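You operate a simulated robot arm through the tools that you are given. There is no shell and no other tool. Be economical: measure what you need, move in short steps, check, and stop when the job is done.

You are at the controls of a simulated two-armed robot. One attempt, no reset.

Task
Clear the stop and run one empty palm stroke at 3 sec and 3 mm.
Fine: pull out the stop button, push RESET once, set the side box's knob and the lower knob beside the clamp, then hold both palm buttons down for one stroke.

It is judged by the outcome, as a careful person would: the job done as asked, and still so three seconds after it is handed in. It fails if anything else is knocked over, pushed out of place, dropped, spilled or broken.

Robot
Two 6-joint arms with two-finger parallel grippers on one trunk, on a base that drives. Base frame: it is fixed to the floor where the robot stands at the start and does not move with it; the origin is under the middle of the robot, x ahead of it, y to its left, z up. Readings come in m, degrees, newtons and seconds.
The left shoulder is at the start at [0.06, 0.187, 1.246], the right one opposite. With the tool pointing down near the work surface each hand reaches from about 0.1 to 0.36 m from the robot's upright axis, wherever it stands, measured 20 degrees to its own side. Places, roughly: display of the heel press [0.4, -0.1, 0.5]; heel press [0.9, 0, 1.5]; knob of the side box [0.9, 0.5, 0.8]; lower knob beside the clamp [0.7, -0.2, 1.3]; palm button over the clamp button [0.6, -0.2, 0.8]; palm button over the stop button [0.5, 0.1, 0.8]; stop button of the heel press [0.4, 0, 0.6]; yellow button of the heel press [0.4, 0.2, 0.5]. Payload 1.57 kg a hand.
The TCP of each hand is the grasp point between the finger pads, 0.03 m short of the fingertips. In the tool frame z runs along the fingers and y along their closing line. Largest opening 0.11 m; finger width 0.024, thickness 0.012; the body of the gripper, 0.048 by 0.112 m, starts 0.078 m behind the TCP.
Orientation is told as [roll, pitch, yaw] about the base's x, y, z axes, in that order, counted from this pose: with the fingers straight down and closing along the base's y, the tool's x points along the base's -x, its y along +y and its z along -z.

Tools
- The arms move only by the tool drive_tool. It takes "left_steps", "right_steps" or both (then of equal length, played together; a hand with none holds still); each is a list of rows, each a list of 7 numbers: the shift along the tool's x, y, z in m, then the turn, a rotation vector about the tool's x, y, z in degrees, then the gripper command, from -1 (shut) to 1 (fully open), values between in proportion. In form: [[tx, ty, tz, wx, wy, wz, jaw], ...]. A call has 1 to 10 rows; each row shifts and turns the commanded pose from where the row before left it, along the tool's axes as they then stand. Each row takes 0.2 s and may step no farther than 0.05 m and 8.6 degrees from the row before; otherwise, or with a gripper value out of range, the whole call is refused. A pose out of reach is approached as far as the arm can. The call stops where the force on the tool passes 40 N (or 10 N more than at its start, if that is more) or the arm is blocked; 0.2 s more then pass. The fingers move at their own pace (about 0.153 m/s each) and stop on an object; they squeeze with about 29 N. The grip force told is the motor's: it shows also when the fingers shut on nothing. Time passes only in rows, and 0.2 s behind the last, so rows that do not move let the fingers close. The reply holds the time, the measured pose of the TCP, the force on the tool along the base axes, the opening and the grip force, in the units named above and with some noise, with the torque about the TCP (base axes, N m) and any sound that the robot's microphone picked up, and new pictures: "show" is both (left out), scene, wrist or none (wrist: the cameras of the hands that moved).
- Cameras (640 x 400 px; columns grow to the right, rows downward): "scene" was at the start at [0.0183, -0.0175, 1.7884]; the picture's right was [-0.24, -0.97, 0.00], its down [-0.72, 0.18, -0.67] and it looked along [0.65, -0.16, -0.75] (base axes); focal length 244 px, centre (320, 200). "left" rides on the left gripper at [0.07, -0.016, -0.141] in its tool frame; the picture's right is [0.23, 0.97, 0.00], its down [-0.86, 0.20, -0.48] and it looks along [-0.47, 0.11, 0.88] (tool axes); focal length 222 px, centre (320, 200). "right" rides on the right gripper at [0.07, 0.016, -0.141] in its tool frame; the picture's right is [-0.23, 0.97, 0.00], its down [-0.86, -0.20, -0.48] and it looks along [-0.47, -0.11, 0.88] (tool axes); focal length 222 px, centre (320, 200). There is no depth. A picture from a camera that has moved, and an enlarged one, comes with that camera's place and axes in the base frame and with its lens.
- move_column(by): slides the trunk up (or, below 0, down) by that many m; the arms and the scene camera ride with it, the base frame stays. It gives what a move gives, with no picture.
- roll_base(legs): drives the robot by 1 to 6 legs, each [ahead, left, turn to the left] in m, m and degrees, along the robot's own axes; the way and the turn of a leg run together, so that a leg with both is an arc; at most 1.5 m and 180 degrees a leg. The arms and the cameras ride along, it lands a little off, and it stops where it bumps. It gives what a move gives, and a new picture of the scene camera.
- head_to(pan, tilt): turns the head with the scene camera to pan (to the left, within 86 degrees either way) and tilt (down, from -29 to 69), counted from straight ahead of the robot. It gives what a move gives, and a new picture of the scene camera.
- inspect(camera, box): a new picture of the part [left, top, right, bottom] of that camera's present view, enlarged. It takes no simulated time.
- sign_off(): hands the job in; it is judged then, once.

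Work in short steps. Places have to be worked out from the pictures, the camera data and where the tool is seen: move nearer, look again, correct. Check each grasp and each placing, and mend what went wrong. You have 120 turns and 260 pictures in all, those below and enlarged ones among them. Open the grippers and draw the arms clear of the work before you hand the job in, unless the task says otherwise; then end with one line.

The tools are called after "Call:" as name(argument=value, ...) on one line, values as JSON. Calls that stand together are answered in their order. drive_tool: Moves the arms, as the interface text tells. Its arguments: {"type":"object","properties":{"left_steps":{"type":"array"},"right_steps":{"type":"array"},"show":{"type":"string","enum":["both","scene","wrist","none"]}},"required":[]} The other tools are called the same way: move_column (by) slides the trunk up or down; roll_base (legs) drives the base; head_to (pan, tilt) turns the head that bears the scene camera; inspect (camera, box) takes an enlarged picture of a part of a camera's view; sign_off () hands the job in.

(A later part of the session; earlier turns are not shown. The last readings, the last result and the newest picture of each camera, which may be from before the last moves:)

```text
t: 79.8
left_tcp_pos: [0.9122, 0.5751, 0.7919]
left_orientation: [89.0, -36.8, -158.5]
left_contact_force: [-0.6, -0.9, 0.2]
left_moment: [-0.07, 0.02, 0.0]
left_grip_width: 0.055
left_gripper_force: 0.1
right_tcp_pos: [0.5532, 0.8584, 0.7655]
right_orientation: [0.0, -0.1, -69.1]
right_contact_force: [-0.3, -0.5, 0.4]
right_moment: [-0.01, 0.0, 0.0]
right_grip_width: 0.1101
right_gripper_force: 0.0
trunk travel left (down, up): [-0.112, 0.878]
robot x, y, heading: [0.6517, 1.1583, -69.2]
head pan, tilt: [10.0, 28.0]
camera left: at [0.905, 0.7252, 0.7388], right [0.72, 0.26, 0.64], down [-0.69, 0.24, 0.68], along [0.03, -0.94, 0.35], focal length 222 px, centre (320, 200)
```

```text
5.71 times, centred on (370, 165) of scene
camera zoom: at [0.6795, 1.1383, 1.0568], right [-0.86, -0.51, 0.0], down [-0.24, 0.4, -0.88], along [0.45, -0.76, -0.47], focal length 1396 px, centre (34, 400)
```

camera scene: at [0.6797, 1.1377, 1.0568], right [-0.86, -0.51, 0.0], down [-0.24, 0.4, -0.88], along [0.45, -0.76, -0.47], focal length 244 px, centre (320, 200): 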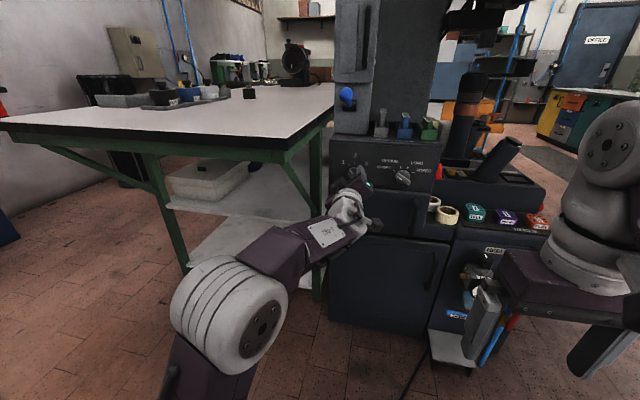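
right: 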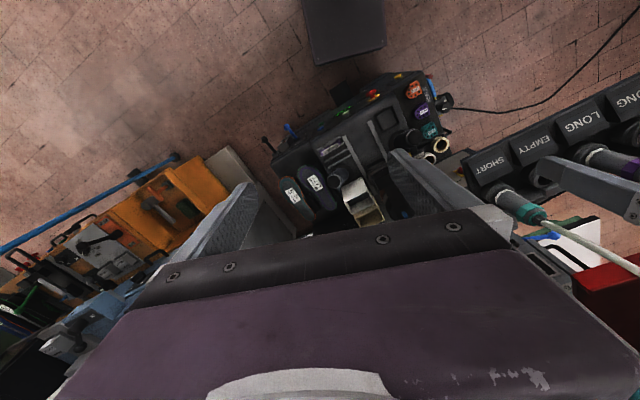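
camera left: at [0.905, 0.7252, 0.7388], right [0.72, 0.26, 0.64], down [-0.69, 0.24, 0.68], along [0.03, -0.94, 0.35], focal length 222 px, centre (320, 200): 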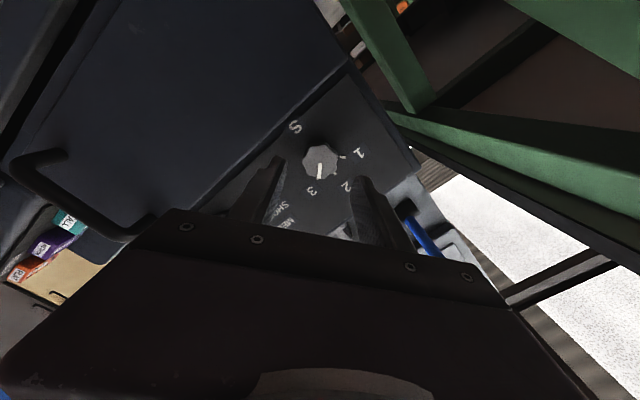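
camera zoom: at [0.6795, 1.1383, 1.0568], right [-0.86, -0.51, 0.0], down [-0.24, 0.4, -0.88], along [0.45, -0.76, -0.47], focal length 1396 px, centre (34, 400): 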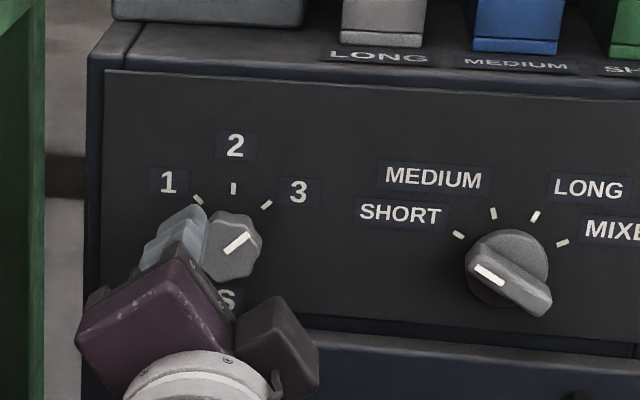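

Timer pointer is on 3. Now back away, straighten the roll, and travel around to the press front (which faces heading ≈20.5°).

Call:
roll_base(legs=[[-0.25, 0, 0], [0, -1.1, 0]])

Call:
drive_tool(left_steps=[[0, 0, 0, 0, 0, -7.6, 0], [0, 0, 0, 0, 0, -7.6, 0], [0, 0, 0, 0, 0, -7.6, 0], [0, 0, 0, 0, 0, -7.6, 0], [0, 0, 0, 0, 0, -7.6, 0], [0, 0, 0, 0, 0, -7.6, 0], [0, 0, 0, 0, 0, -7.6, 0]], show="none")

Call:
roll_base(legs=[[0, 0, 89.7], [-0.39, -1.27, 0]])

```text
t: 86.9
left_tcp_pos: [-0.2301, 0.4146, 0.7918]
left_orientation: [88.9, -36.8, -159.0]
left_contact_force: [0.2, 0.7, 1.0]
left_moment: [0.01, -0.01, 0.0]
left_grip_width: 0.0548
left_gripper_force: 0.1
right_tcp_pos: [-0.5867, 0.6982, 0.7647]
right_orientation: [0.0, -0.1, -69.6]
right_contact_force: [0.9, 0.0, 0.0]
right_moment: [-0.01, 0.0, 0.01]
right_grip_width: 0.1099
right_gripper_force: 0.1
trunk travel left (down, up): [-0.112, 0.878]
robot x, y, heading: [-0.4861, 0.9991, -69.6]
head pan, tilt: [10.0, 28.0]
camera scene: at [-0.4587, 0.9776, 1.0568], right [-0.86, -0.51, 0.0], down [-0.24, 0.4, -0.88], along [0.45, -0.76, -0.47], focal length 244 px, centre (320, 200)
```

scene: 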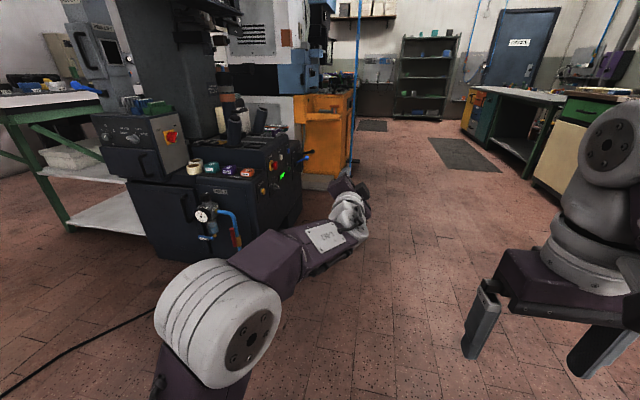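

```text
t: 88.5
left_tcp_pos: [-0.2302, 0.4139, 0.7909]
left_orientation: [-10.7, -89.1, -58.9]
left_contact_force: [0.0, 0.5, -0.1]
left_moment: [-0.02, 0.0, 0.0]
left_grip_width: 0.0552
left_gripper_force: 0.0
right_tcp_pos: [-0.588, 0.6988, 0.7646]
right_orientation: [0.0, -0.1, -69.6]
right_contact_force: [0.2, -0.3, -0.6]
right_moment: [0.04, 0.03, 0.0]
right_grip_width: 0.1099
right_gripper_force: 0.0
trunk travel left (down, up): [-0.112, 0.878]
robot x, y, heading: [-0.4838, 0.994, -69.7]
head pan, tilt: [10.0, 28.0]
```

```text
t: 99.0
left_tcp_pos: [0.1851, -0.0644, 0.7913]
left_orientation: [-2.4, -89.1, 23.4]
left_contact_force: [0.4, -0.1, 0.3]
left_moment: [0.0, 0.01, -0.02]
left_grip_width: 0.0552
left_gripper_force: 0.1
right_tcp_pos: [-0.0972, -0.4236, 0.7648]
right_orientation: [0.0, -0.1, 21.0]
right_contact_force: [-0.2, -1.5, -0.3]
right_moment: [-0.04, -0.01, 0.02]
right_grip_width: 0.1101
right_gripper_force: 0.0
trunk travel left (down, up): [-0.112, 0.878]
robot x, y, heading: [-0.3948, -0.327, 21.4]
head pan, tilt: [10.0, 28.0]
camera scene: at [-0.3732, -0.2985, 1.0568], right [0.52, -0.86, 0.0], down [-0.4, -0.24, -0.88], along [0.76, 0.46, -0.47], focal length 244 px, centre (320, 200)
```

scene: 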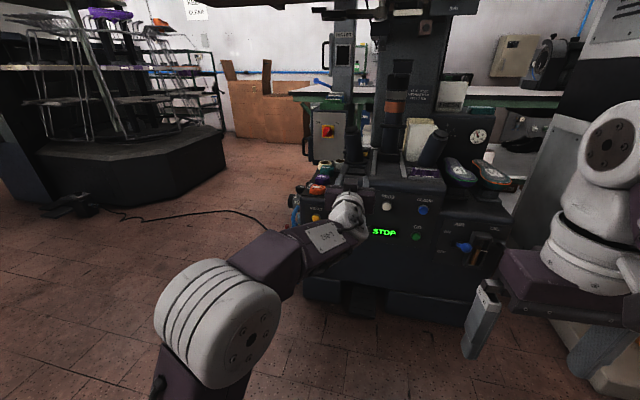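

I'm at the front. Check the stop button in the left wrist camera and the panel in the scene.

Call:
inspect(camera="left", box=[0, 0, 640, 400])

Call:
inspect(camera="scene", box=[280, 150, 500, 280])

```text
1.00 times, centred on (320, 200) of left (not enlarged: the box is as wide or as high as the picture)
camera zoom: at [0.0588, -0.13, 0.724], right [-0.35, 0.91, -0.23], down [-0.51, 0.02, 0.86], along [0.79, 0.42, 0.45], focal length 222 px, centre (320, 200)
```

zoom: 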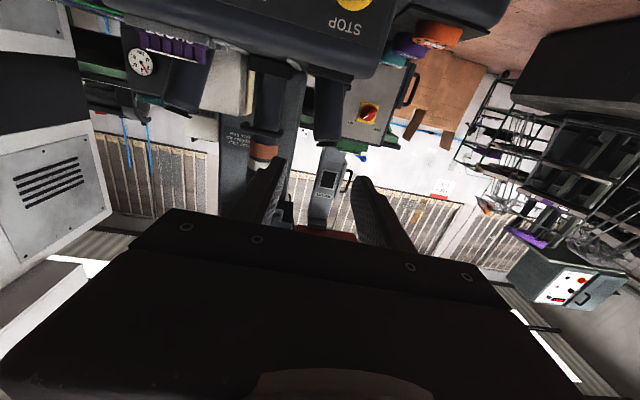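

```text
2.91 times, centred on (390, 215) of scene
camera zoom: at [-0.3732, -0.2985, 1.0568], right [0.52, -0.86, 0.0], down [-0.4, -0.24, -0.88], along [0.76, 0.46, -0.47], focal length 711 px, centre (116, 156)
```

zoom: 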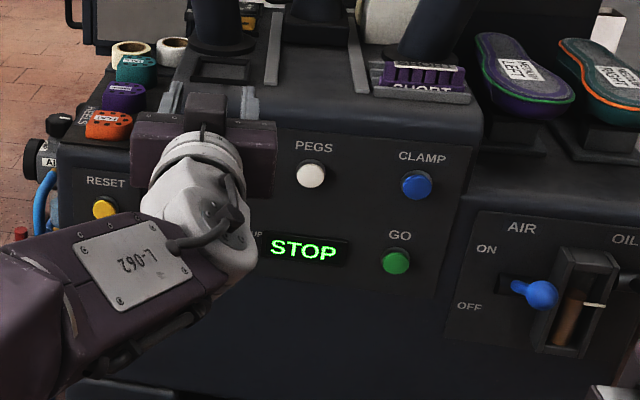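

Lower the trunk ~0.1 so the wrist camera sees the stop button.

Call:
move_column(by=-0.1)

Call:
inspect(camera="left", box=[0, 0, 640, 400])

Call:
inspect(camera="scene", box=[280, 130, 500, 260])

```text
t: 100.3
left_tcp_pos: [0.1856, -0.0646, 0.692]
left_orientation: [-2.6, -89.2, 23.6]
left_contact_force: [0.0, 0.1, 0.7]
left_moment: [-0.01, -0.01, -0.02]
left_grip_width: 0.0552
left_gripper_force: 0.0
right_tcp_pos: [-0.0958, -0.4237, 0.6653]
right_orientation: [0.0, -0.1, 21.0]
right_contact_force: [-0.8, -0.3, 0.3]
right_moment: [0.01, 0.02, -0.01]
right_grip_width: 0.1099
right_gripper_force: 0.0
trunk travel left (down, up): [-0.012, 0.978]
robot x, y, heading: [-0.4006, -0.3265, 21.2]
head pan, tilt: [10.0, 28.0]
```

```text
1.00 times, centred on (320, 200) of left (not enlarged: the box is as wide or as high as the picture)
camera zoom: at [0.0588, -0.13, 0.624], right [-0.35, 0.91, -0.23], down [-0.51, 0.02, 0.86], along [0.79, 0.42, 0.45], focal length 222 px, centre (320, 200)
```

zoom: 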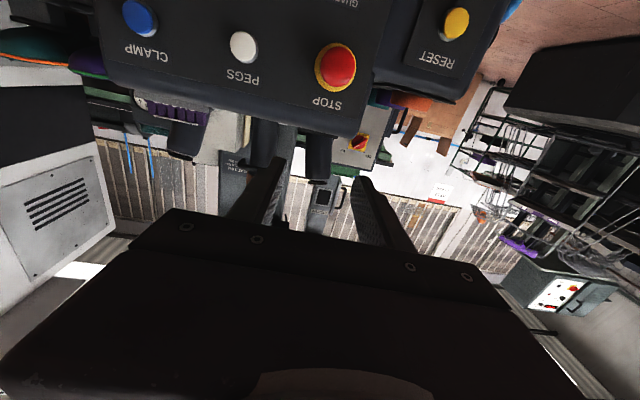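

```text
2.91 times, centred on (390, 195) of scene
camera zoom: at [-0.3733, -0.2985, 0.9568], right [0.52, -0.86, 0.0], down [-0.4, -0.24, -0.88], along [0.76, 0.46, -0.47], focal length 711 px, centre (116, 214)
```

zoom: 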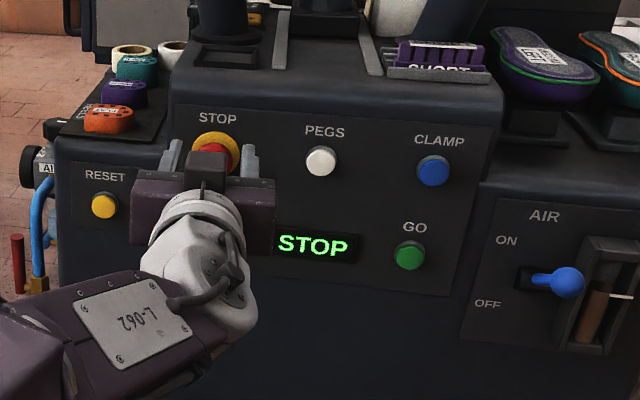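

Stop button triangulates to [0.432, 0.040, 0.593], RESET to [0.362, 0.166, 0.510]. Lower the hand by 9 cm and open the jaw for the stop cap.

Call:
drive_tool(left_steps=[[0.03, 0.003, 0.01, 0, 0, 0, 0.5], [0.03, 0.003, 0.01, 0, 0, 0, 0.5], [0.03, 0.002, 0.01, 0, 0, 0, 0.5], [0.009, 0, 0.01, 0, 0, 0, 0.5]])

```text
t: 101.3
left_tcp_pos: [0.218, -0.041, 0.5912]
left_orientation: [-2.5, -89.0, 23.5]
left_contact_force: [0.4, 0.1, -0.1]
left_moment: [-0.01, -0.01, 0.0]
left_grip_width: 0.0824
left_gripper_force: 0.0
right_tcp_pos: [-0.0961, -0.4247, 0.6649]
right_orientation: [0.0, 0.0, 21.0]
right_contact_force: [0.2, -0.3, 0.2]
right_moment: [-0.01, -0.01, -0.01]
right_grip_width: 0.11
right_gripper_force: 0.2
trunk travel left (down, up): [-0.012, 0.978]
robot x, y, heading: [-0.3954, -0.3249, 21.1]
head pan, tilt: [10.0, 28.0]
camera scene: at [-0.3732, -0.2985, 0.9568], right [0.52, -0.86, 0.0], down [-0.4, -0.24, -0.88], along [0.76, 0.46, -0.47], focal length 244 px, centre (320, 200)
camera left: at [0.0911, -0.1068, 0.5236], right [-0.35, 0.91, -0.23], down [-0.51, 0.02, 0.86], along [0.79, 0.42, 0.45], focal length 222 px, centre (320, 200)
```

scene: 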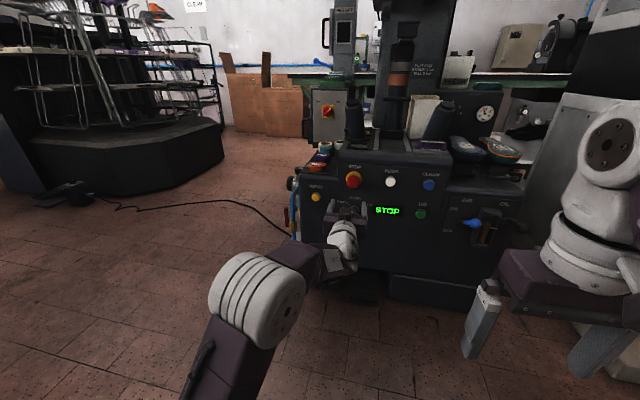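
left: 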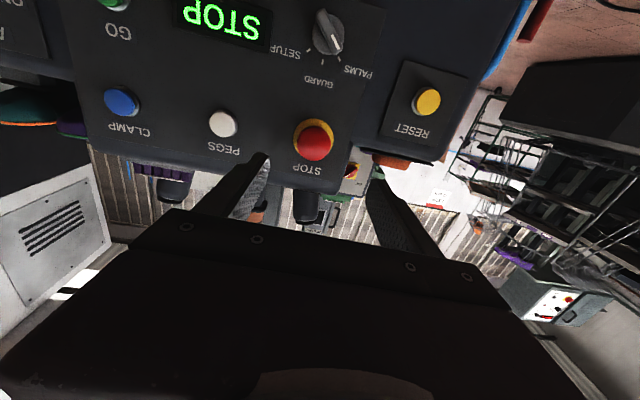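

Call:
inspect(camera="left", box=[240, 0, 400, 180])

Call:
inspect(camera="scene", box=[290, 150, 450, 240])

```text
2.22 times, centred on (320, 90) of left
camera zoom: at [0.0911, -0.1068, 0.5236], right [-0.35, 0.91, -0.23], down [-0.51, 0.02, 0.86], along [0.79, 0.42, 0.45], focal length 494 px, centre (320, 444)
```

zoom: 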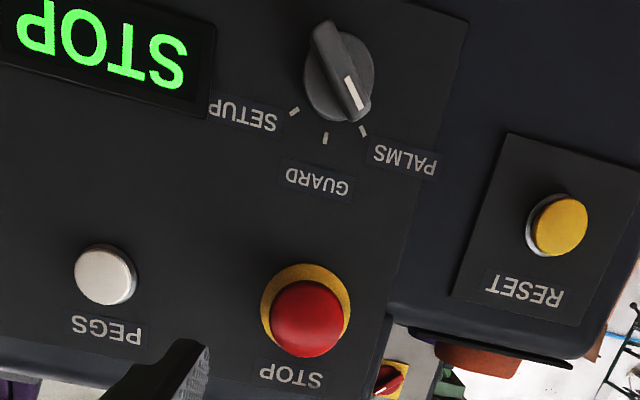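

```text
4.00 times, centred on (370, 195) of scene
camera zoom: at [-0.3732, -0.2985, 0.9568], right [0.52, -0.86, 0.0], down [-0.4, -0.24, -0.88], along [0.76, 0.46, -0.47], focal length 977 px, centre (120, 220)
```

zoom: 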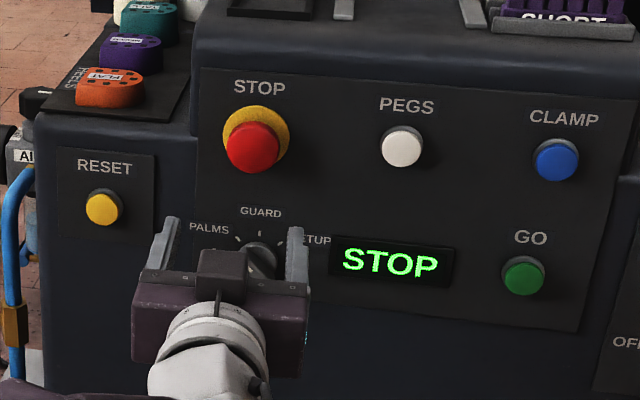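

Selector already on PALMS. Refined with the overhead rays, the stop cap face is at [0.389, 0.018, 0.598]: 18 cm straight ahead of the hand. Drive 12 cm forward.

Call:
roll_base(legs=[[0.12, 0, 0]])

Call:
inspect(camera="left", box=[200, 40, 440, 240])

Call:
inspect(camera="scene", box=[280, 150, 440, 260])

```text
t: 102.6
left_tcp_pos: [0.3293, 0.0039, 0.5919]
left_orientation: [-2.4, -89.1, 23.6]
left_contact_force: [0.4, 0.2, 0.1]
left_moment: [-0.03, -0.01, 0.0]
left_grip_width: 0.0826
left_gripper_force: 0.1
right_tcp_pos: [0.0159, -0.3797, 0.6651]
right_orientation: [0.0, -0.1, 21.0]
right_contact_force: [0.6, 0.0, -0.2]
right_moment: [-0.01, -0.01, -0.01]
right_grip_width: 0.1101
right_gripper_force: 0.1
trunk travel left (down, up): [-0.012, 0.978]
robot x, y, heading: [-0.2859, -0.2816, 21.1]
head pan, tilt: [10.0, 28.0]
camera scene: at [-0.2611, -0.2551, 0.9568], right [0.52, -0.86, 0.0], down [-0.4, -0.24, -0.88], along [0.76, 0.46, -0.47], focal length 244 px, centre (320, 200)
```

scene: 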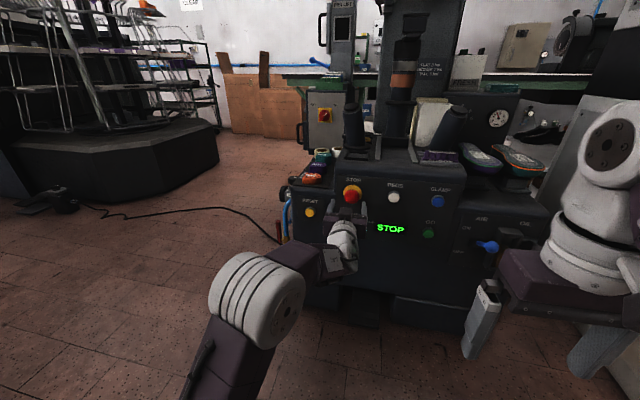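

```text
2.00 times, centred on (320, 140) of left
camera zoom: at [0.2028, -0.0625, 0.524], right [-0.35, 0.91, -0.23], down [-0.51, 0.02, 0.86], along [0.79, 0.42, 0.45], focal length 444 px, centre (320, 320)
```

zoom: 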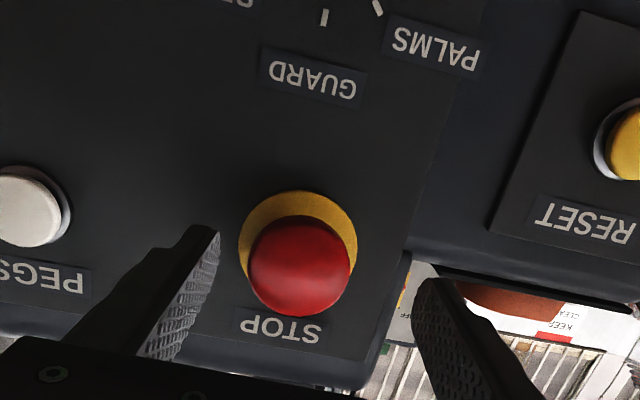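

```text
3.64 times, centred on (360, 205) of scene
camera zoom: at [-0.2611, -0.2551, 0.9568], right [0.52, -0.86, 0.0], down [-0.4, -0.24, -0.88], along [0.76, 0.46, -0.47], focal length 888 px, centre (174, 182)
```

zoom: 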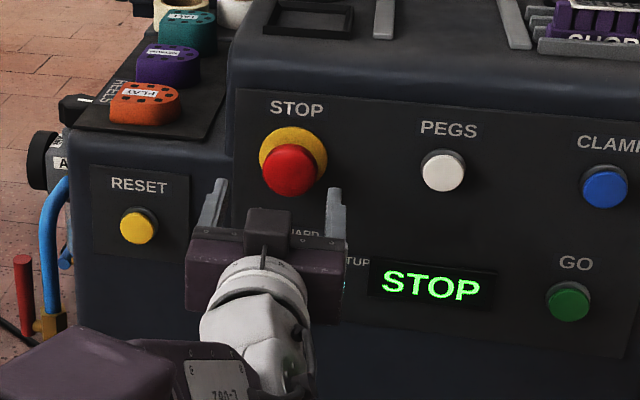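

Cap at [0.387, 0.018, 0.6005]. Correct up 9 mm, right 7.5 mm, and advance 4.5 cm around the cap.

Call:
drive_tool(left_steps=[[-0.0085, -0.0075, 0, 0, 0, 0, 0.5], [0, 0, 0.015, 0, 0, 0, 0.5], [0, 0, 0.015, 0, 0, 0, 0.5], [0, 0, 0.015, 0, 0, 0, 0.5]], show="wrist")

Call:
inspect(camera="scene", box=[300, 150, 420, 240])

```text
t: 103.6
left_tcp_pos: [0.3737, 0.0123, 0.5996]
left_orientation: [-1.4, -89.2, 22.3]
left_contact_force: [-0.1, -0.3, 0.7]
left_moment: [-0.01, 0.02, -0.02]
left_grip_width: 0.0826
left_gripper_force: 0.0
right_tcp_pos: [0.017, -0.38, 0.6638]
right_orientation: [0.0, -0.1, 21.1]
right_contact_force: [-0.3, 0.1, 0.3]
right_moment: [-0.01, 0.0, -0.01]
right_grip_width: 0.1098
right_gripper_force: 0.0
trunk travel left (down, up): [-0.012, 0.978]
robot x, y, heading: [-0.2828, -0.2833, 21.3]
head pan, tilt: [10.0, 28.0]
camera left: at [0.2477, -0.0531, 0.532], right [-0.35, 0.91, -0.23], down [-0.51, 0.02, 0.86], along [0.79, 0.42, 0.45], focal length 222 px, centre (320, 200)
```

left: 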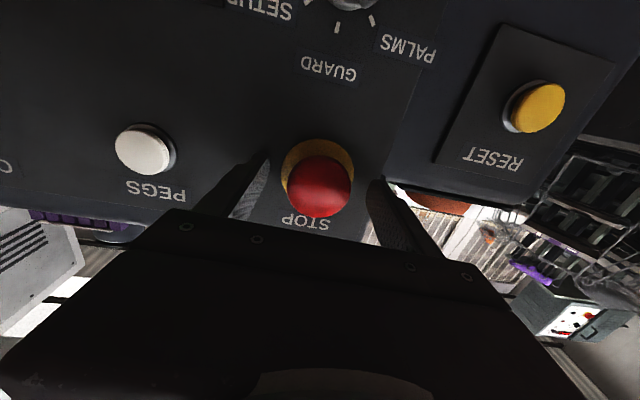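

```text
4.44 times, centred on (360, 195) of scene
camera zoom: at [-0.261, -0.2551, 0.9568], right [0.52, -0.86, 0.0], down [-0.4, -0.24, -0.88], along [0.76, 0.46, -0.47], focal length 1086 px, centre (142, 222)
```

zoom: 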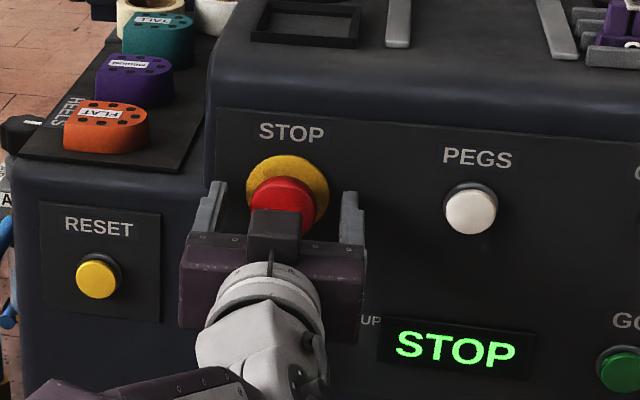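

Tips straddle the cap about 1.5 cm deep. Advance 6 mm more and close.

Call:
drive_tool(left_steps=[[0, 0, 0.006, 0, 0, 0, 0.5], [0, 0, 0, 0, 0, 0, -0.2], [0, 0, 0, 0, 0, 0, -1], [0, 0, 0, 0, 0, 0, -1]], show="wrist")

```text
t: 104.3
left_tcp_pos: [0.377, 0.0136, 0.6006]
left_orientation: [-6.4, -89.1, 27.3]
left_contact_force: [-23.5, 13.2, 1.2]
left_moment: [-0.05, -0.23, -1.09]
left_grip_width: 0.0477
left_gripper_force: 29.2
right_tcp_pos: [0.0136, -0.3789, 0.6651]
right_orientation: [-0.2, -0.2, 21.1]
right_contact_force: [0.4, 0.3, 0.0]
right_moment: [-0.02, 0.01, -0.02]
right_grip_width: 0.1101
right_gripper_force: 0.1
trunk travel left (down, up): [-0.012, 0.978]
robot x, y, heading: [-0.2897, -0.2811, 20.9]
head pan, tilt: [10.0, 28.0]
stopped in row 3 (left hand): the force on the tool passed its limit at 42 N (the readings are from after the stop); the commanded pose is now the measured one
camera left: at [0.2511, -0.0522, 0.5325], right [-0.35, 0.91, -0.23], down [-0.51, 0.02, 0.86], along [0.79, 0.42, 0.45], focal length 222 px, centre (320, 200)
```

left: 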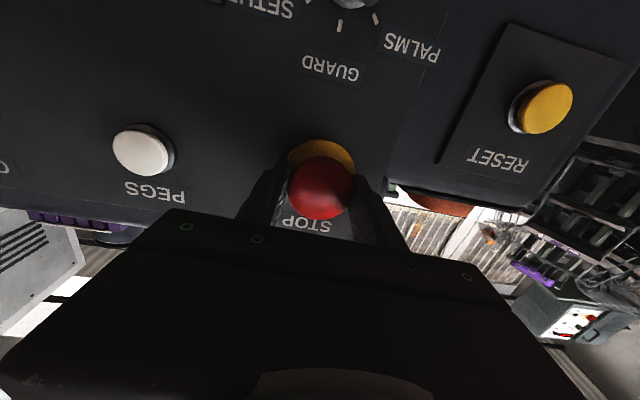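

Gripped the cap (48 mm). Pull out slowly.

Call:
drive_tool(left_steps=[[0, 0, -0.004, 0, 0, 0, -1], [0, 0, -0.005, 0, 0, 0, -1], [0, 0, -0.006, 0, 0, 0, -1], [0, 0, -0.006, 0, 0, 0, -1]], show="both")

Call:
inspect(camera="scene", box=[300, 150, 420, 240])

```text
t: 105.1
left_tcp_pos: [0.3684, 0.0108, 0.6003]
left_orientation: [-6.4, -89.2, 27.5]
left_contact_force: [10.2, 7.6, 1.2]
left_moment: [-0.28, 0.26, -0.19]
left_grip_width: 0.0471
left_gripper_force: 44.8
right_tcp_pos: [0.0163, -0.38, 0.6657]
right_orientation: [-0.2, -0.1, 21.1]
right_contact_force: [0.4, -0.1, -1.3]
right_moment: [-0.02, -0.03, 0.01]
right_grip_width: 0.11
right_gripper_force: 0.0
trunk travel left (down, up): [-0.012, 0.978]
robot x, y, heading: [-0.2863, -0.2805, 21.1]
head pan, tilt: [10.0, 28.0]
heard: click
stopped in row 3 (left hand): the force on the tool passed its limit at 44 N (the readings are from after the stop); the commanded pose is now the measured one
camera scene: at [-0.2604, -0.2544, 0.9566], right [0.52, -0.86, 0.0], down [-0.4, -0.24, -0.88], along [0.76, 0.46, -0.47], focal length 244 px, centre (320, 200)
camera left: at [0.243, -0.0552, 0.5322], right [-0.35, 0.91, -0.23], down [-0.51, 0.02, 0.86], along [0.79, 0.42, 0.45], focal length 222 px, centre (320, 200)
```

scene: 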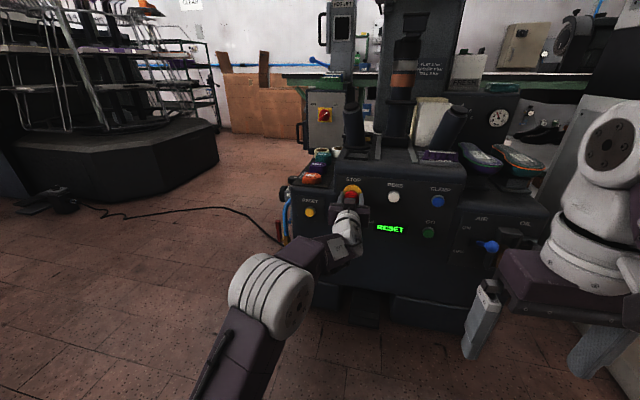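
left: 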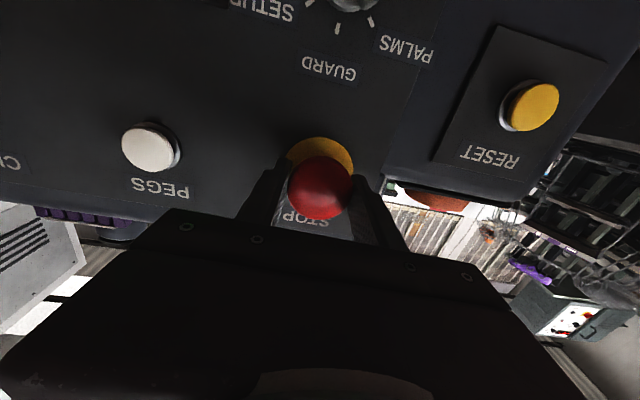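

```text
4.44 times, centred on (360, 195) of scene
camera zoom: at [-0.2604, -0.2544, 0.9566], right [0.52, -0.86, 0.0], down [-0.4, -0.24, -0.88], along [0.76, 0.46, -0.47], focal length 1086 px, centre (142, 222)
```

zoom: 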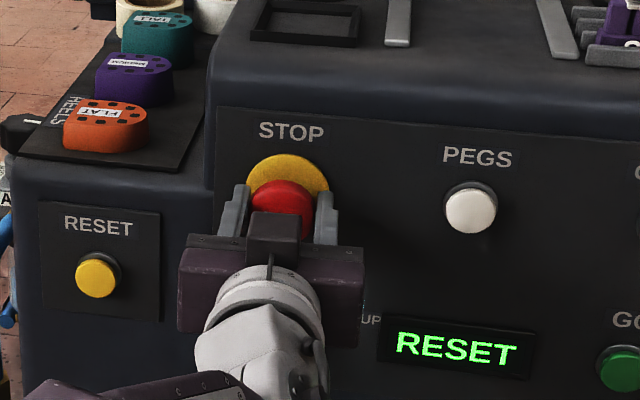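

Click heard; display now shows RESET. Open, withdraw straight back 8 cm, and close the fingers for pressing.

Call:
drive_tool(left_steps=[[0, 0, 0, 0, 0, 0, 0.5], [0, 0, 0, 0, 0, 0, 0.5], [0, 0, -0.02, 0, 0, 0, 0.5], [0, 0, -0.03, 0, 0, 0, 0.5], [0, 0, -0.03, 0, 0, 0, 0.5], [0.02, 0, -0.01, 0, 0, 0, -1], [0.03, 0, 0, 0, 0, 0, -1], [0.03, 0, 0, 0, 0, 0, -1]], show="none")

Call:
roll_base(legs=[[0, 0.14, 0]])

Call:
inspect(camera="left", box=[0, 0, 640, 400])

Call:
inspect(camera="scene", box=[260, 150, 420, 260])

```text
t: 106.9
left_tcp_pos: [0.2835, -0.0261, 0.5209]
left_orientation: [-0.3, -89.3, 21.1]
left_contact_force: [-1.1, -1.2, 0.4]
left_moment: [0.01, -0.04, -0.01]
left_grip_width: 0.0001
left_gripper_force: 21.1
right_tcp_pos: [0.0152, -0.3808, 0.6653]
right_orientation: [-0.1, 0.0, 21.1]
right_contact_force: [0.1, -0.4, -0.6]
right_moment: [0.03, -0.03, -0.01]
right_grip_width: 0.11
right_gripper_force: 0.0
trunk travel left (down, up): [-0.012, 0.978]
robot x, y, heading: [-0.2851, -0.2853, 20.8]
head pan, tilt: [10.0, 28.0]
```

```text
t: 108.2
left_tcp_pos: [0.2319, 0.1056, 0.5211]
left_orientation: [2.7, -89.2, 18.2]
left_contact_force: [0.0, -0.3, -0.4]
left_moment: [0.02, 0.01, -0.01]
left_grip_width: 0.0001
left_gripper_force: 21.0
right_tcp_pos: [-0.0345, -0.2501, 0.6654]
right_orientation: [0.1, -0.1, 21.2]
right_contact_force: [0.2, -0.7, 0.5]
right_moment: [0.01, 0.02, -0.03]
right_grip_width: 0.1097
right_gripper_force: 0.0
trunk travel left (down, up): [-0.012, 0.978]
robot x, y, heading: [-0.3354, -0.1539, 21.3]
head pan, tilt: [10.0, 28.0]
camera scene: at [-0.3116, -0.1247, 0.9568], right [0.52, -0.86, 0.0], down [-0.4, -0.24, -0.88], along [0.76, 0.46, -0.47], focal length 244 px, centre (320, 200)
```

scene: 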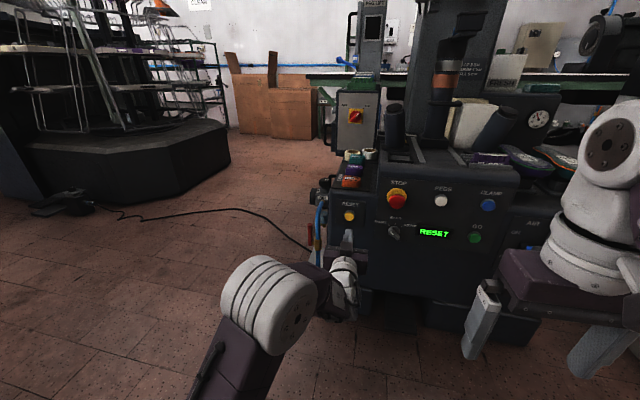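

```text
1.00 times, centred on (320, 200) of left (not enlarged: the box is as wide or as high as the picture)
camera zoom: at [0.1058, 0.0398, 0.4535], right [-0.35, 0.91, -0.23], down [-0.51, 0.02, 0.86], along [0.79, 0.42, 0.45], focal length 222 px, centre (320, 200)
```

zoom: 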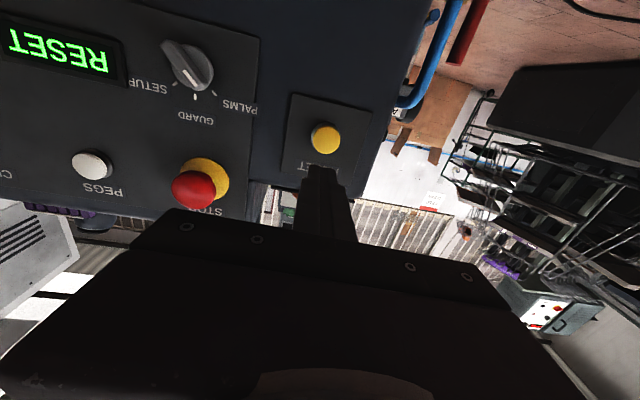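

```text
3.64 times, centred on (340, 205) of scene
camera zoom: at [-0.3116, -0.1247, 0.9568], right [0.52, -0.86, 0.0], down [-0.4, -0.24, -0.88], along [0.76, 0.46, -0.47], focal length 888 px, centre (247, 182)
```

zoom: 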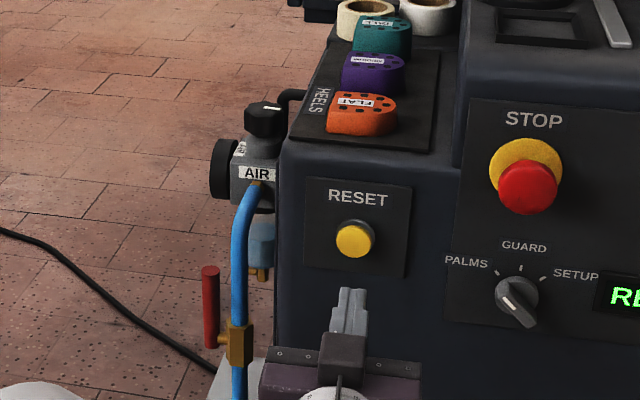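

RESET cap at [0.363, 0.163, 0.510]: 11 cm ahead of the tips. Align and move 8 cm closer.

Call:
drive_tool(left_steps=[[0.011, 0.007, 0.02, 0, 0, 0, -1], [0, 0, 0.03, 0, 0, 0, -1], [0, 0, 0.03, 0, 0, 0, -1]], show="wrist")

Call:
inspect(camera="scene", box=[300, 180, 400, 250])

```text
t: 109.0
left_tcp_pos: [0.3042, 0.1395, 0.5086]
left_orientation: [0.6, -89.2, 20.4]
left_contact_force: [0.2, -0.2, -0.4]
left_moment: [0.01, 0.0, 0.03]
left_grip_width: 0.0001
left_gripper_force: 21.4
right_tcp_pos: [-0.0352, -0.2485, 0.665]
right_orientation: [0.0, 0.0, 21.1]
right_contact_force: [-0.4, 0.0, 0.0]
right_moment: [0.01, -0.02, -0.01]
right_grip_width: 0.11
right_gripper_force: 0.1
trunk travel left (down, up): [-0.012, 0.978]
robot x, y, heading: [-0.3335, -0.153, 21.4]
head pan, tilt: [10.0, 28.0]
camera left: at [0.1787, 0.0739, 0.4418], right [-0.35, 0.91, -0.23], down [-0.51, 0.02, 0.86], along [0.79, 0.42, 0.46], focal length 222 px, centre (320, 200)
```

left: 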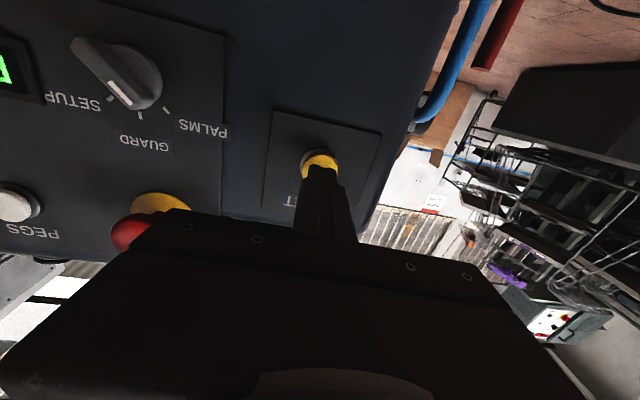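

```text
5.71 times, centred on (350, 215) of scene
camera zoom: at [-0.3117, -0.1247, 0.9568], right [0.52, -0.86, 0.0], down [-0.4, -0.24, -0.88], along [0.76, 0.46, -0.47], focal length 1396 px, centre (149, 114)
```

zoom: 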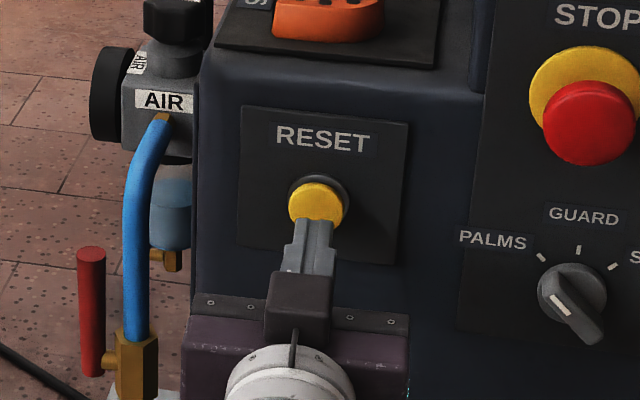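

Tips are 3.3 cm from the cap, well centred. Press about 7 mm in, then withdraw in the same call.

Call:
drive_tool(left_steps=[[0, 0, 0.012, 0, 0, 0, -1], [0, 0, 0.012, 0, 0, 0, -1], [0, 0, 0.009, 0, 0, 0, -1], [0, 0, 0.004, 0, 0, 0, -1], [0, 0, 0.003, 0, 0, 0, -1], [0, 0, 0, 0, 0, 0, -1], [0, 0, -0.03, 0, 0, 0, -1], [0, 0, -0.03, 0, 0, 0, -1]], show="scene")

Call:
inspect(camera="scene", box=[300, 180, 480, 260])

```text
t: 109.8
left_tcp_pos: [0.3309, 0.1498, 0.5089]
left_orientation: [1.4, -89.1, 19.5]
left_contact_force: [-37.9, -9.9, 1.7]
left_moment: [0.14, -0.29, -0.04]
left_grip_width: 0.0003
left_gripper_force: 21.3
right_tcp_pos: [-0.0376, -0.2513, 0.6658]
right_orientation: [0.0, -0.3, 21.2]
right_contact_force: [0.3, -0.8, 0.5]
right_moment: [-0.03, -0.02, -0.01]
right_grip_width: 0.11
right_gripper_force: 0.2
trunk travel left (down, up): [-0.012, 0.978]
robot x, y, heading: [-0.3378, -0.1504, 21.3]
head pan, tilt: [10.0, 28.0]
heard: click
stopped in row 4 (left hand): the force on the tool passed its limit at 48 N (the readings are from after the stop); the commanded pose is now the measured one
camera scene: at [-0.3157, -0.1258, 0.9569], right [0.52, -0.86, 0.0], down [-0.4, -0.24, -0.88], along [0.76, 0.46, -0.47], focal length 244 px, centre (320, 200)
```

scene: 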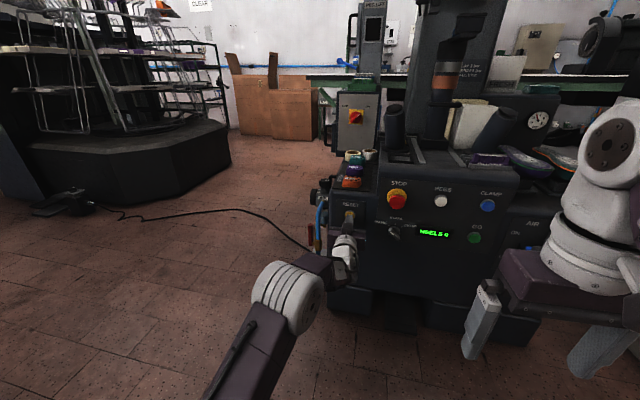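

```text
3.56 times, centred on (390, 220) of scene
camera zoom: at [-0.3157, -0.1258, 0.9569], right [0.52, -0.86, 0.0], down [-0.4, -0.24, -0.88], along [0.76, 0.46, -0.47], focal length 868 px, centre (71, 129)
```

zoom: 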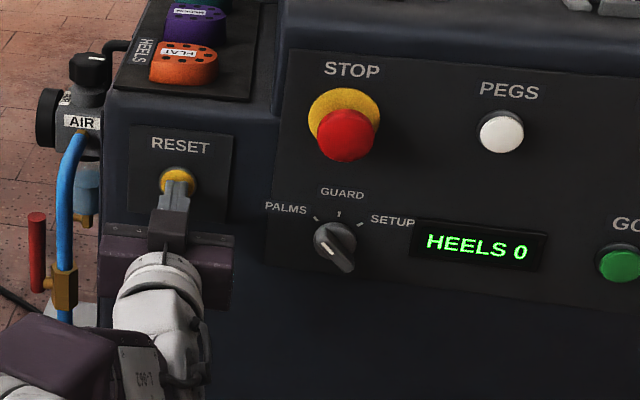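

Click, and the display shows "HEELS 0": reset done with one push. Withdraw and raise the trunk for the mm knob.

Call:
drive_tool(left_steps=[[0, 0, -0.02, 0, 0, 0, -1], [0, 0, -0.03, 0, 0, 0, -1]], show="none")

Call:
roll_base(legs=[[-0.15, 0, 0]])

Call:
move_column(by=0.4)

Call:
move_column(by=0.3)

Call:
head_to(pan=0, tilt=25)

```text
t: 110.4
left_tcp_pos: [0.2858, 0.1349, 0.5079]
left_orientation: [1.8, -89.0, 19.0]
left_contact_force: [0.5, 0.5, 0.2]
left_moment: [-0.02, -0.01, -0.03]
left_grip_width: 0.0003
left_gripper_force: 21.4
right_tcp_pos: [-0.0353, -0.2483, 0.6639]
right_orientation: [0.0, -0.2, 21.2]
right_contact_force: [0.5, -0.8, -0.3]
right_moment: [0.0, 0.01, 0.01]
right_grip_width: 0.1101
right_gripper_force: 0.0
trunk travel left (down, up): [-0.012, 0.978]
robot x, y, heading: [-0.3351, -0.1511, 21.1]
head pan, tilt: [10.0, 28.0]
```

```text
t: 111.8
left_tcp_pos: [0.1475, 0.078, 0.5089]
left_orientation: [2.1, -88.9, 18.6]
left_contact_force: [0.0, -0.9, -0.7]
left_moment: [-0.03, 0.01, 0.01]
left_grip_width: 0.0
left_gripper_force: 21.2
right_tcp_pos: [-0.1716, -0.303, 0.6641]
right_orientation: [-0.1, -0.1, 21.0]
right_contact_force: [0.9, -0.3, -0.9]
right_moment: [0.0, -0.01, 0.03]
right_grip_width: 0.1101
right_gripper_force: 0.0
trunk travel left (down, up): [-0.012, 0.978]
robot x, y, heading: [-0.477, -0.2079, 21.3]
head pan, tilt: [10.0, 28.0]
camera scene: at [-0.4497, -0.178, 0.9568], right [0.52, -0.86, 0.0], down [-0.4, -0.24, -0.88], along [0.76, 0.46, -0.47], focal length 244 px, centre (320, 200)
```

scene: 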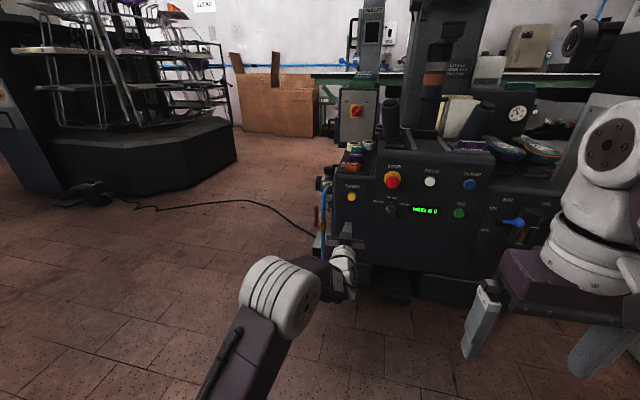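

```text
t: 115.6
left_tcp_pos: [0.1473, 0.0788, 0.9075]
left_orientation: [2.2, -88.8, 18.5]
left_contact_force: [0.4, 0.7, 0.6]
left_moment: [-0.03, -0.01, 0.04]
left_grip_width: 0.0001
left_gripper_force: 21.2
right_tcp_pos: [-0.1726, -0.3038, 1.0633]
right_orientation: [0.0, 0.0, 21.0]
right_contact_force: [0.0, -0.2, -0.6]
right_moment: [0.01, 0.01, 0.01]
right_grip_width: 0.1098
right_gripper_force: 0.1
trunk travel left (down, up): [-0.412, 0.578]
robot x, y, heading: [-0.472, -0.2025, 21.0]
head pan, tilt: [10.0, 28.0]
```

```text
t: 118.6
left_tcp_pos: [0.1465, 0.0788, 1.2077]
left_orientation: [2.3, -88.9, 18.6]
left_contact_force: [0.5, 0.9, 0.0]
left_moment: [0.02, 0.01, -0.01]
left_grip_width: 0.0001
left_gripper_force: 21.7
right_tcp_pos: [-0.1726, -0.3038, 1.3642]
right_orientation: [-0.1, 0.0, 20.9]
right_contact_force: [-0.3, -0.8, -0.2]
right_moment: [-0.03, 0.02, -0.01]
right_grip_width: 0.11
right_gripper_force: 0.1
trunk travel left (down, up): [-0.712, 0.278]
robot x, y, heading: [-0.4777, -0.2065, 21.0]
head pan, tilt: [10.0, 28.0]
```

```text
t: 119.3
left_tcp_pos: [0.1477, 0.0792, 1.2091]
left_orientation: [2.1, -89.0, 18.7]
left_contact_force: [0.0, -0.4, -0.4]
left_moment: [0.01, 0.02, -0.03]
left_grip_width: 0.0
left_gripper_force: 21.3
right_tcp_pos: [-0.1723, -0.3032, 1.3639]
right_orientation: [0.0, -0.1, 20.9]
right_contact_force: [0.1, -0.9, 0.1]
right_moment: [-0.01, -0.02, 0.02]
right_grip_width: 0.1102
right_gripper_force: 0.0
trunk travel left (down, up): [-0.712, 0.278]
robot x, y, heading: [-0.4752, -0.2096, 21.1]
head pan, tilt: [0.0, 25.0]
camera scene: at [-0.4418, -0.192, 1.6616], right [0.36, -0.93, 0.0], down [-0.39, -0.15, -0.91], along [0.85, 0.33, -0.42], focal length 244 px, centre (320, 200)
```

scene: 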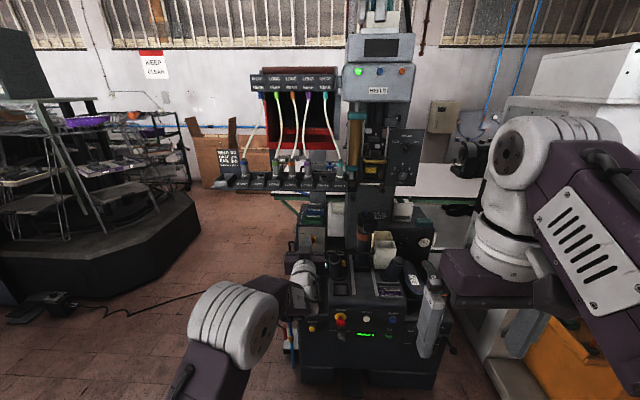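

Call:
inspect(camera="scene", box=[340, 110, 440, 210])

Call:
inspect(camera="scene", box=[290, 200, 450, 360])

```text
4.00 times, centred on (390, 160) of scene
camera zoom: at [-0.4418, -0.192, 1.6616], right [0.36, -0.93, 0.0], down [-0.39, -0.15, -0.91], along [0.85, 0.33, -0.42], focal length 977 px, centre (40, 360)
```

zoom: 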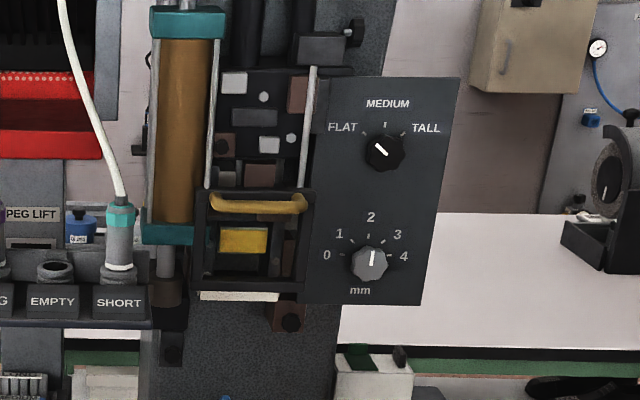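

```text
2.50 times, centred on (370, 280) of scene
camera zoom: at [-0.4418, -0.192, 1.6616], right [0.36, -0.93, 0.0], down [-0.39, -0.15, -0.91], along [0.85, 0.33, -0.42], focal length 611 px, centre (195, 0)
```

zoom: 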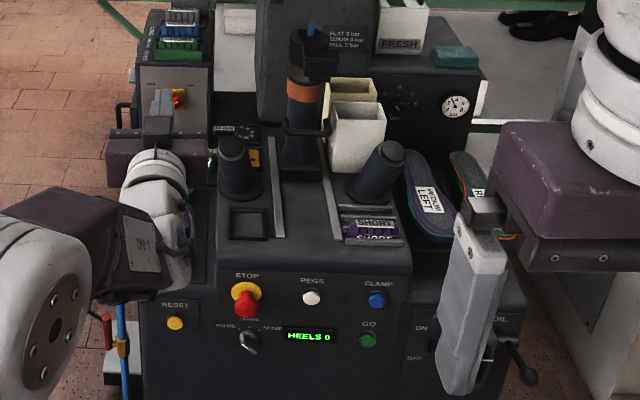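

Lower knob points at 2 now; it is at about [0.69, -0.157, 1.29] and needs roughly +45° to 3. Raise the hand and drive to stand in front of it.

Call:
drive_tool(left_steps=[[-0.03, 0, 0, 0, 0, 0, 0], [-0.03, 0, 0, 0, 0, 0, 0], [-0.025, 0, 0, 0, 0, 0, 0]], show="none")

Call:
roll_base(legs=[[0, -0.4, 0], [0.24, 0, 0]])

Call:
inspect(camera="left", box=[0, 0, 640, 400])

Call:
inspect(camera="scene", box=[240, 90, 440, 250])

```text
t: 120.1
left_tcp_pos: [0.15, 0.0789, 1.2946]
left_orientation: [1.5, -89.0, 19.1]
left_contact_force: [-0.2, 0.0, 0.6]
left_moment: [-0.01, -0.02, 0.02]
left_grip_width: 0.0551
left_gripper_force: 0.1
right_tcp_pos: [-0.1752, -0.3022, 1.3657]
right_orientation: [0.0, -0.2, 20.9]
right_contact_force: [0.7, 0.5, 0.4]
right_moment: [0.03, 0.0, -0.02]
right_grip_width: 0.1099
right_gripper_force: 0.0
trunk travel left (down, up): [-0.712, 0.278]
robot x, y, heading: [-0.4773, -0.2056, 21.0]
head pan, tilt: [0.0, 25.0]
```

```text
t: 124.0
left_tcp_pos: [0.5123, -0.2022, 1.2945]
left_orientation: [2.6, -89.0, 18.9]
left_contact_force: [0.1, 0.2, -0.3]
left_moment: [-0.04, 0.01, -0.01]
left_grip_width: 0.0553
left_gripper_force: 0.0
right_tcp_pos: [0.1936, -0.5891, 1.3649]
right_orientation: [0.0, -0.1, 21.7]
right_contact_force: [0.7, -0.4, -0.1]
right_moment: [-0.02, 0.02, 0.01]
right_grip_width: 0.1099
right_gripper_force: 0.0
trunk travel left (down, up): [-0.712, 0.278]
robot x, y, heading: [-0.1065, -0.489, 21.8]
head pan, tilt: [0.0, 25.0]
camera scene: at [-0.0766, -0.481, 1.6616], right [0.37, -0.93, 0.0], down [-0.39, -0.16, -0.91], along [0.84, 0.34, -0.42], focal length 244 px, centre (320, 200)
```

scene: 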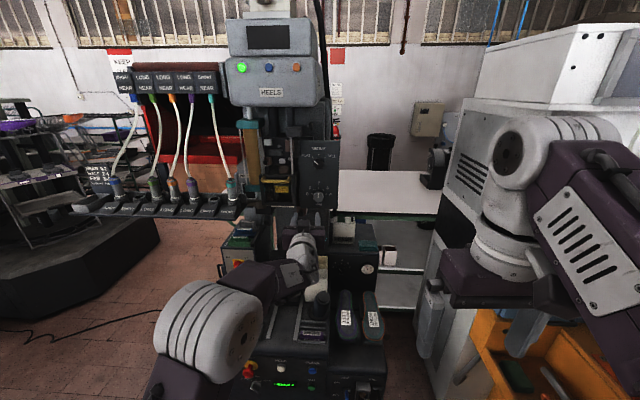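

```text
1.00 times, centred on (320, 200) of left (not enlarged: the box is as wide or as high as the picture)
camera zoom: at [0.3848, -0.2693, 1.2267], right [-0.36, 0.91, -0.23], down [-0.5, 0.02, 0.86], along [0.79, 0.42, 0.45], focal length 222 px, centre (320, 200)
```

zoom: 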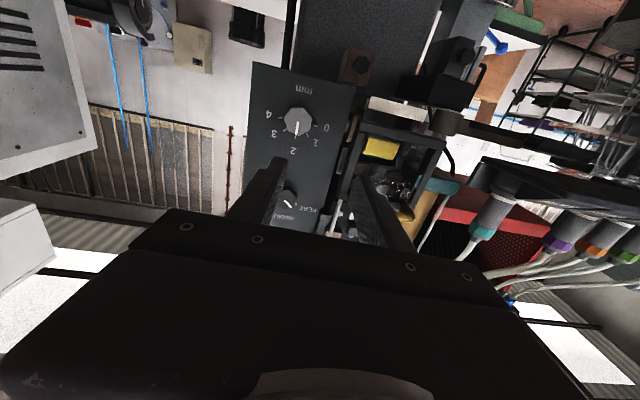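

```text
2.50 times, centred on (340, 170) of scene
camera zoom: at [-0.0766, -0.481, 1.6616], right [0.37, -0.93, 0.0], down [-0.39, -0.16, -0.91], along [0.84, 0.34, -0.42], focal length 611 px, centre (270, 275)
```

zoom: 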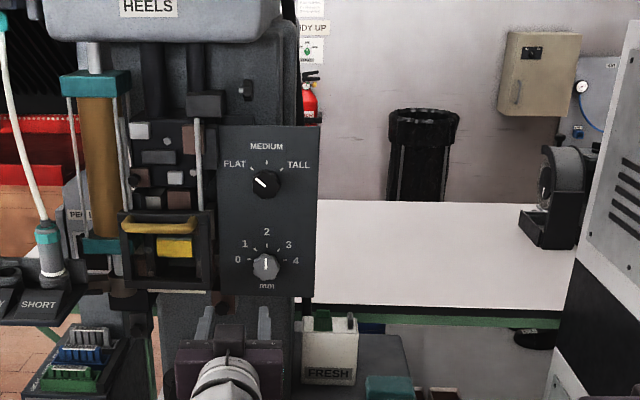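

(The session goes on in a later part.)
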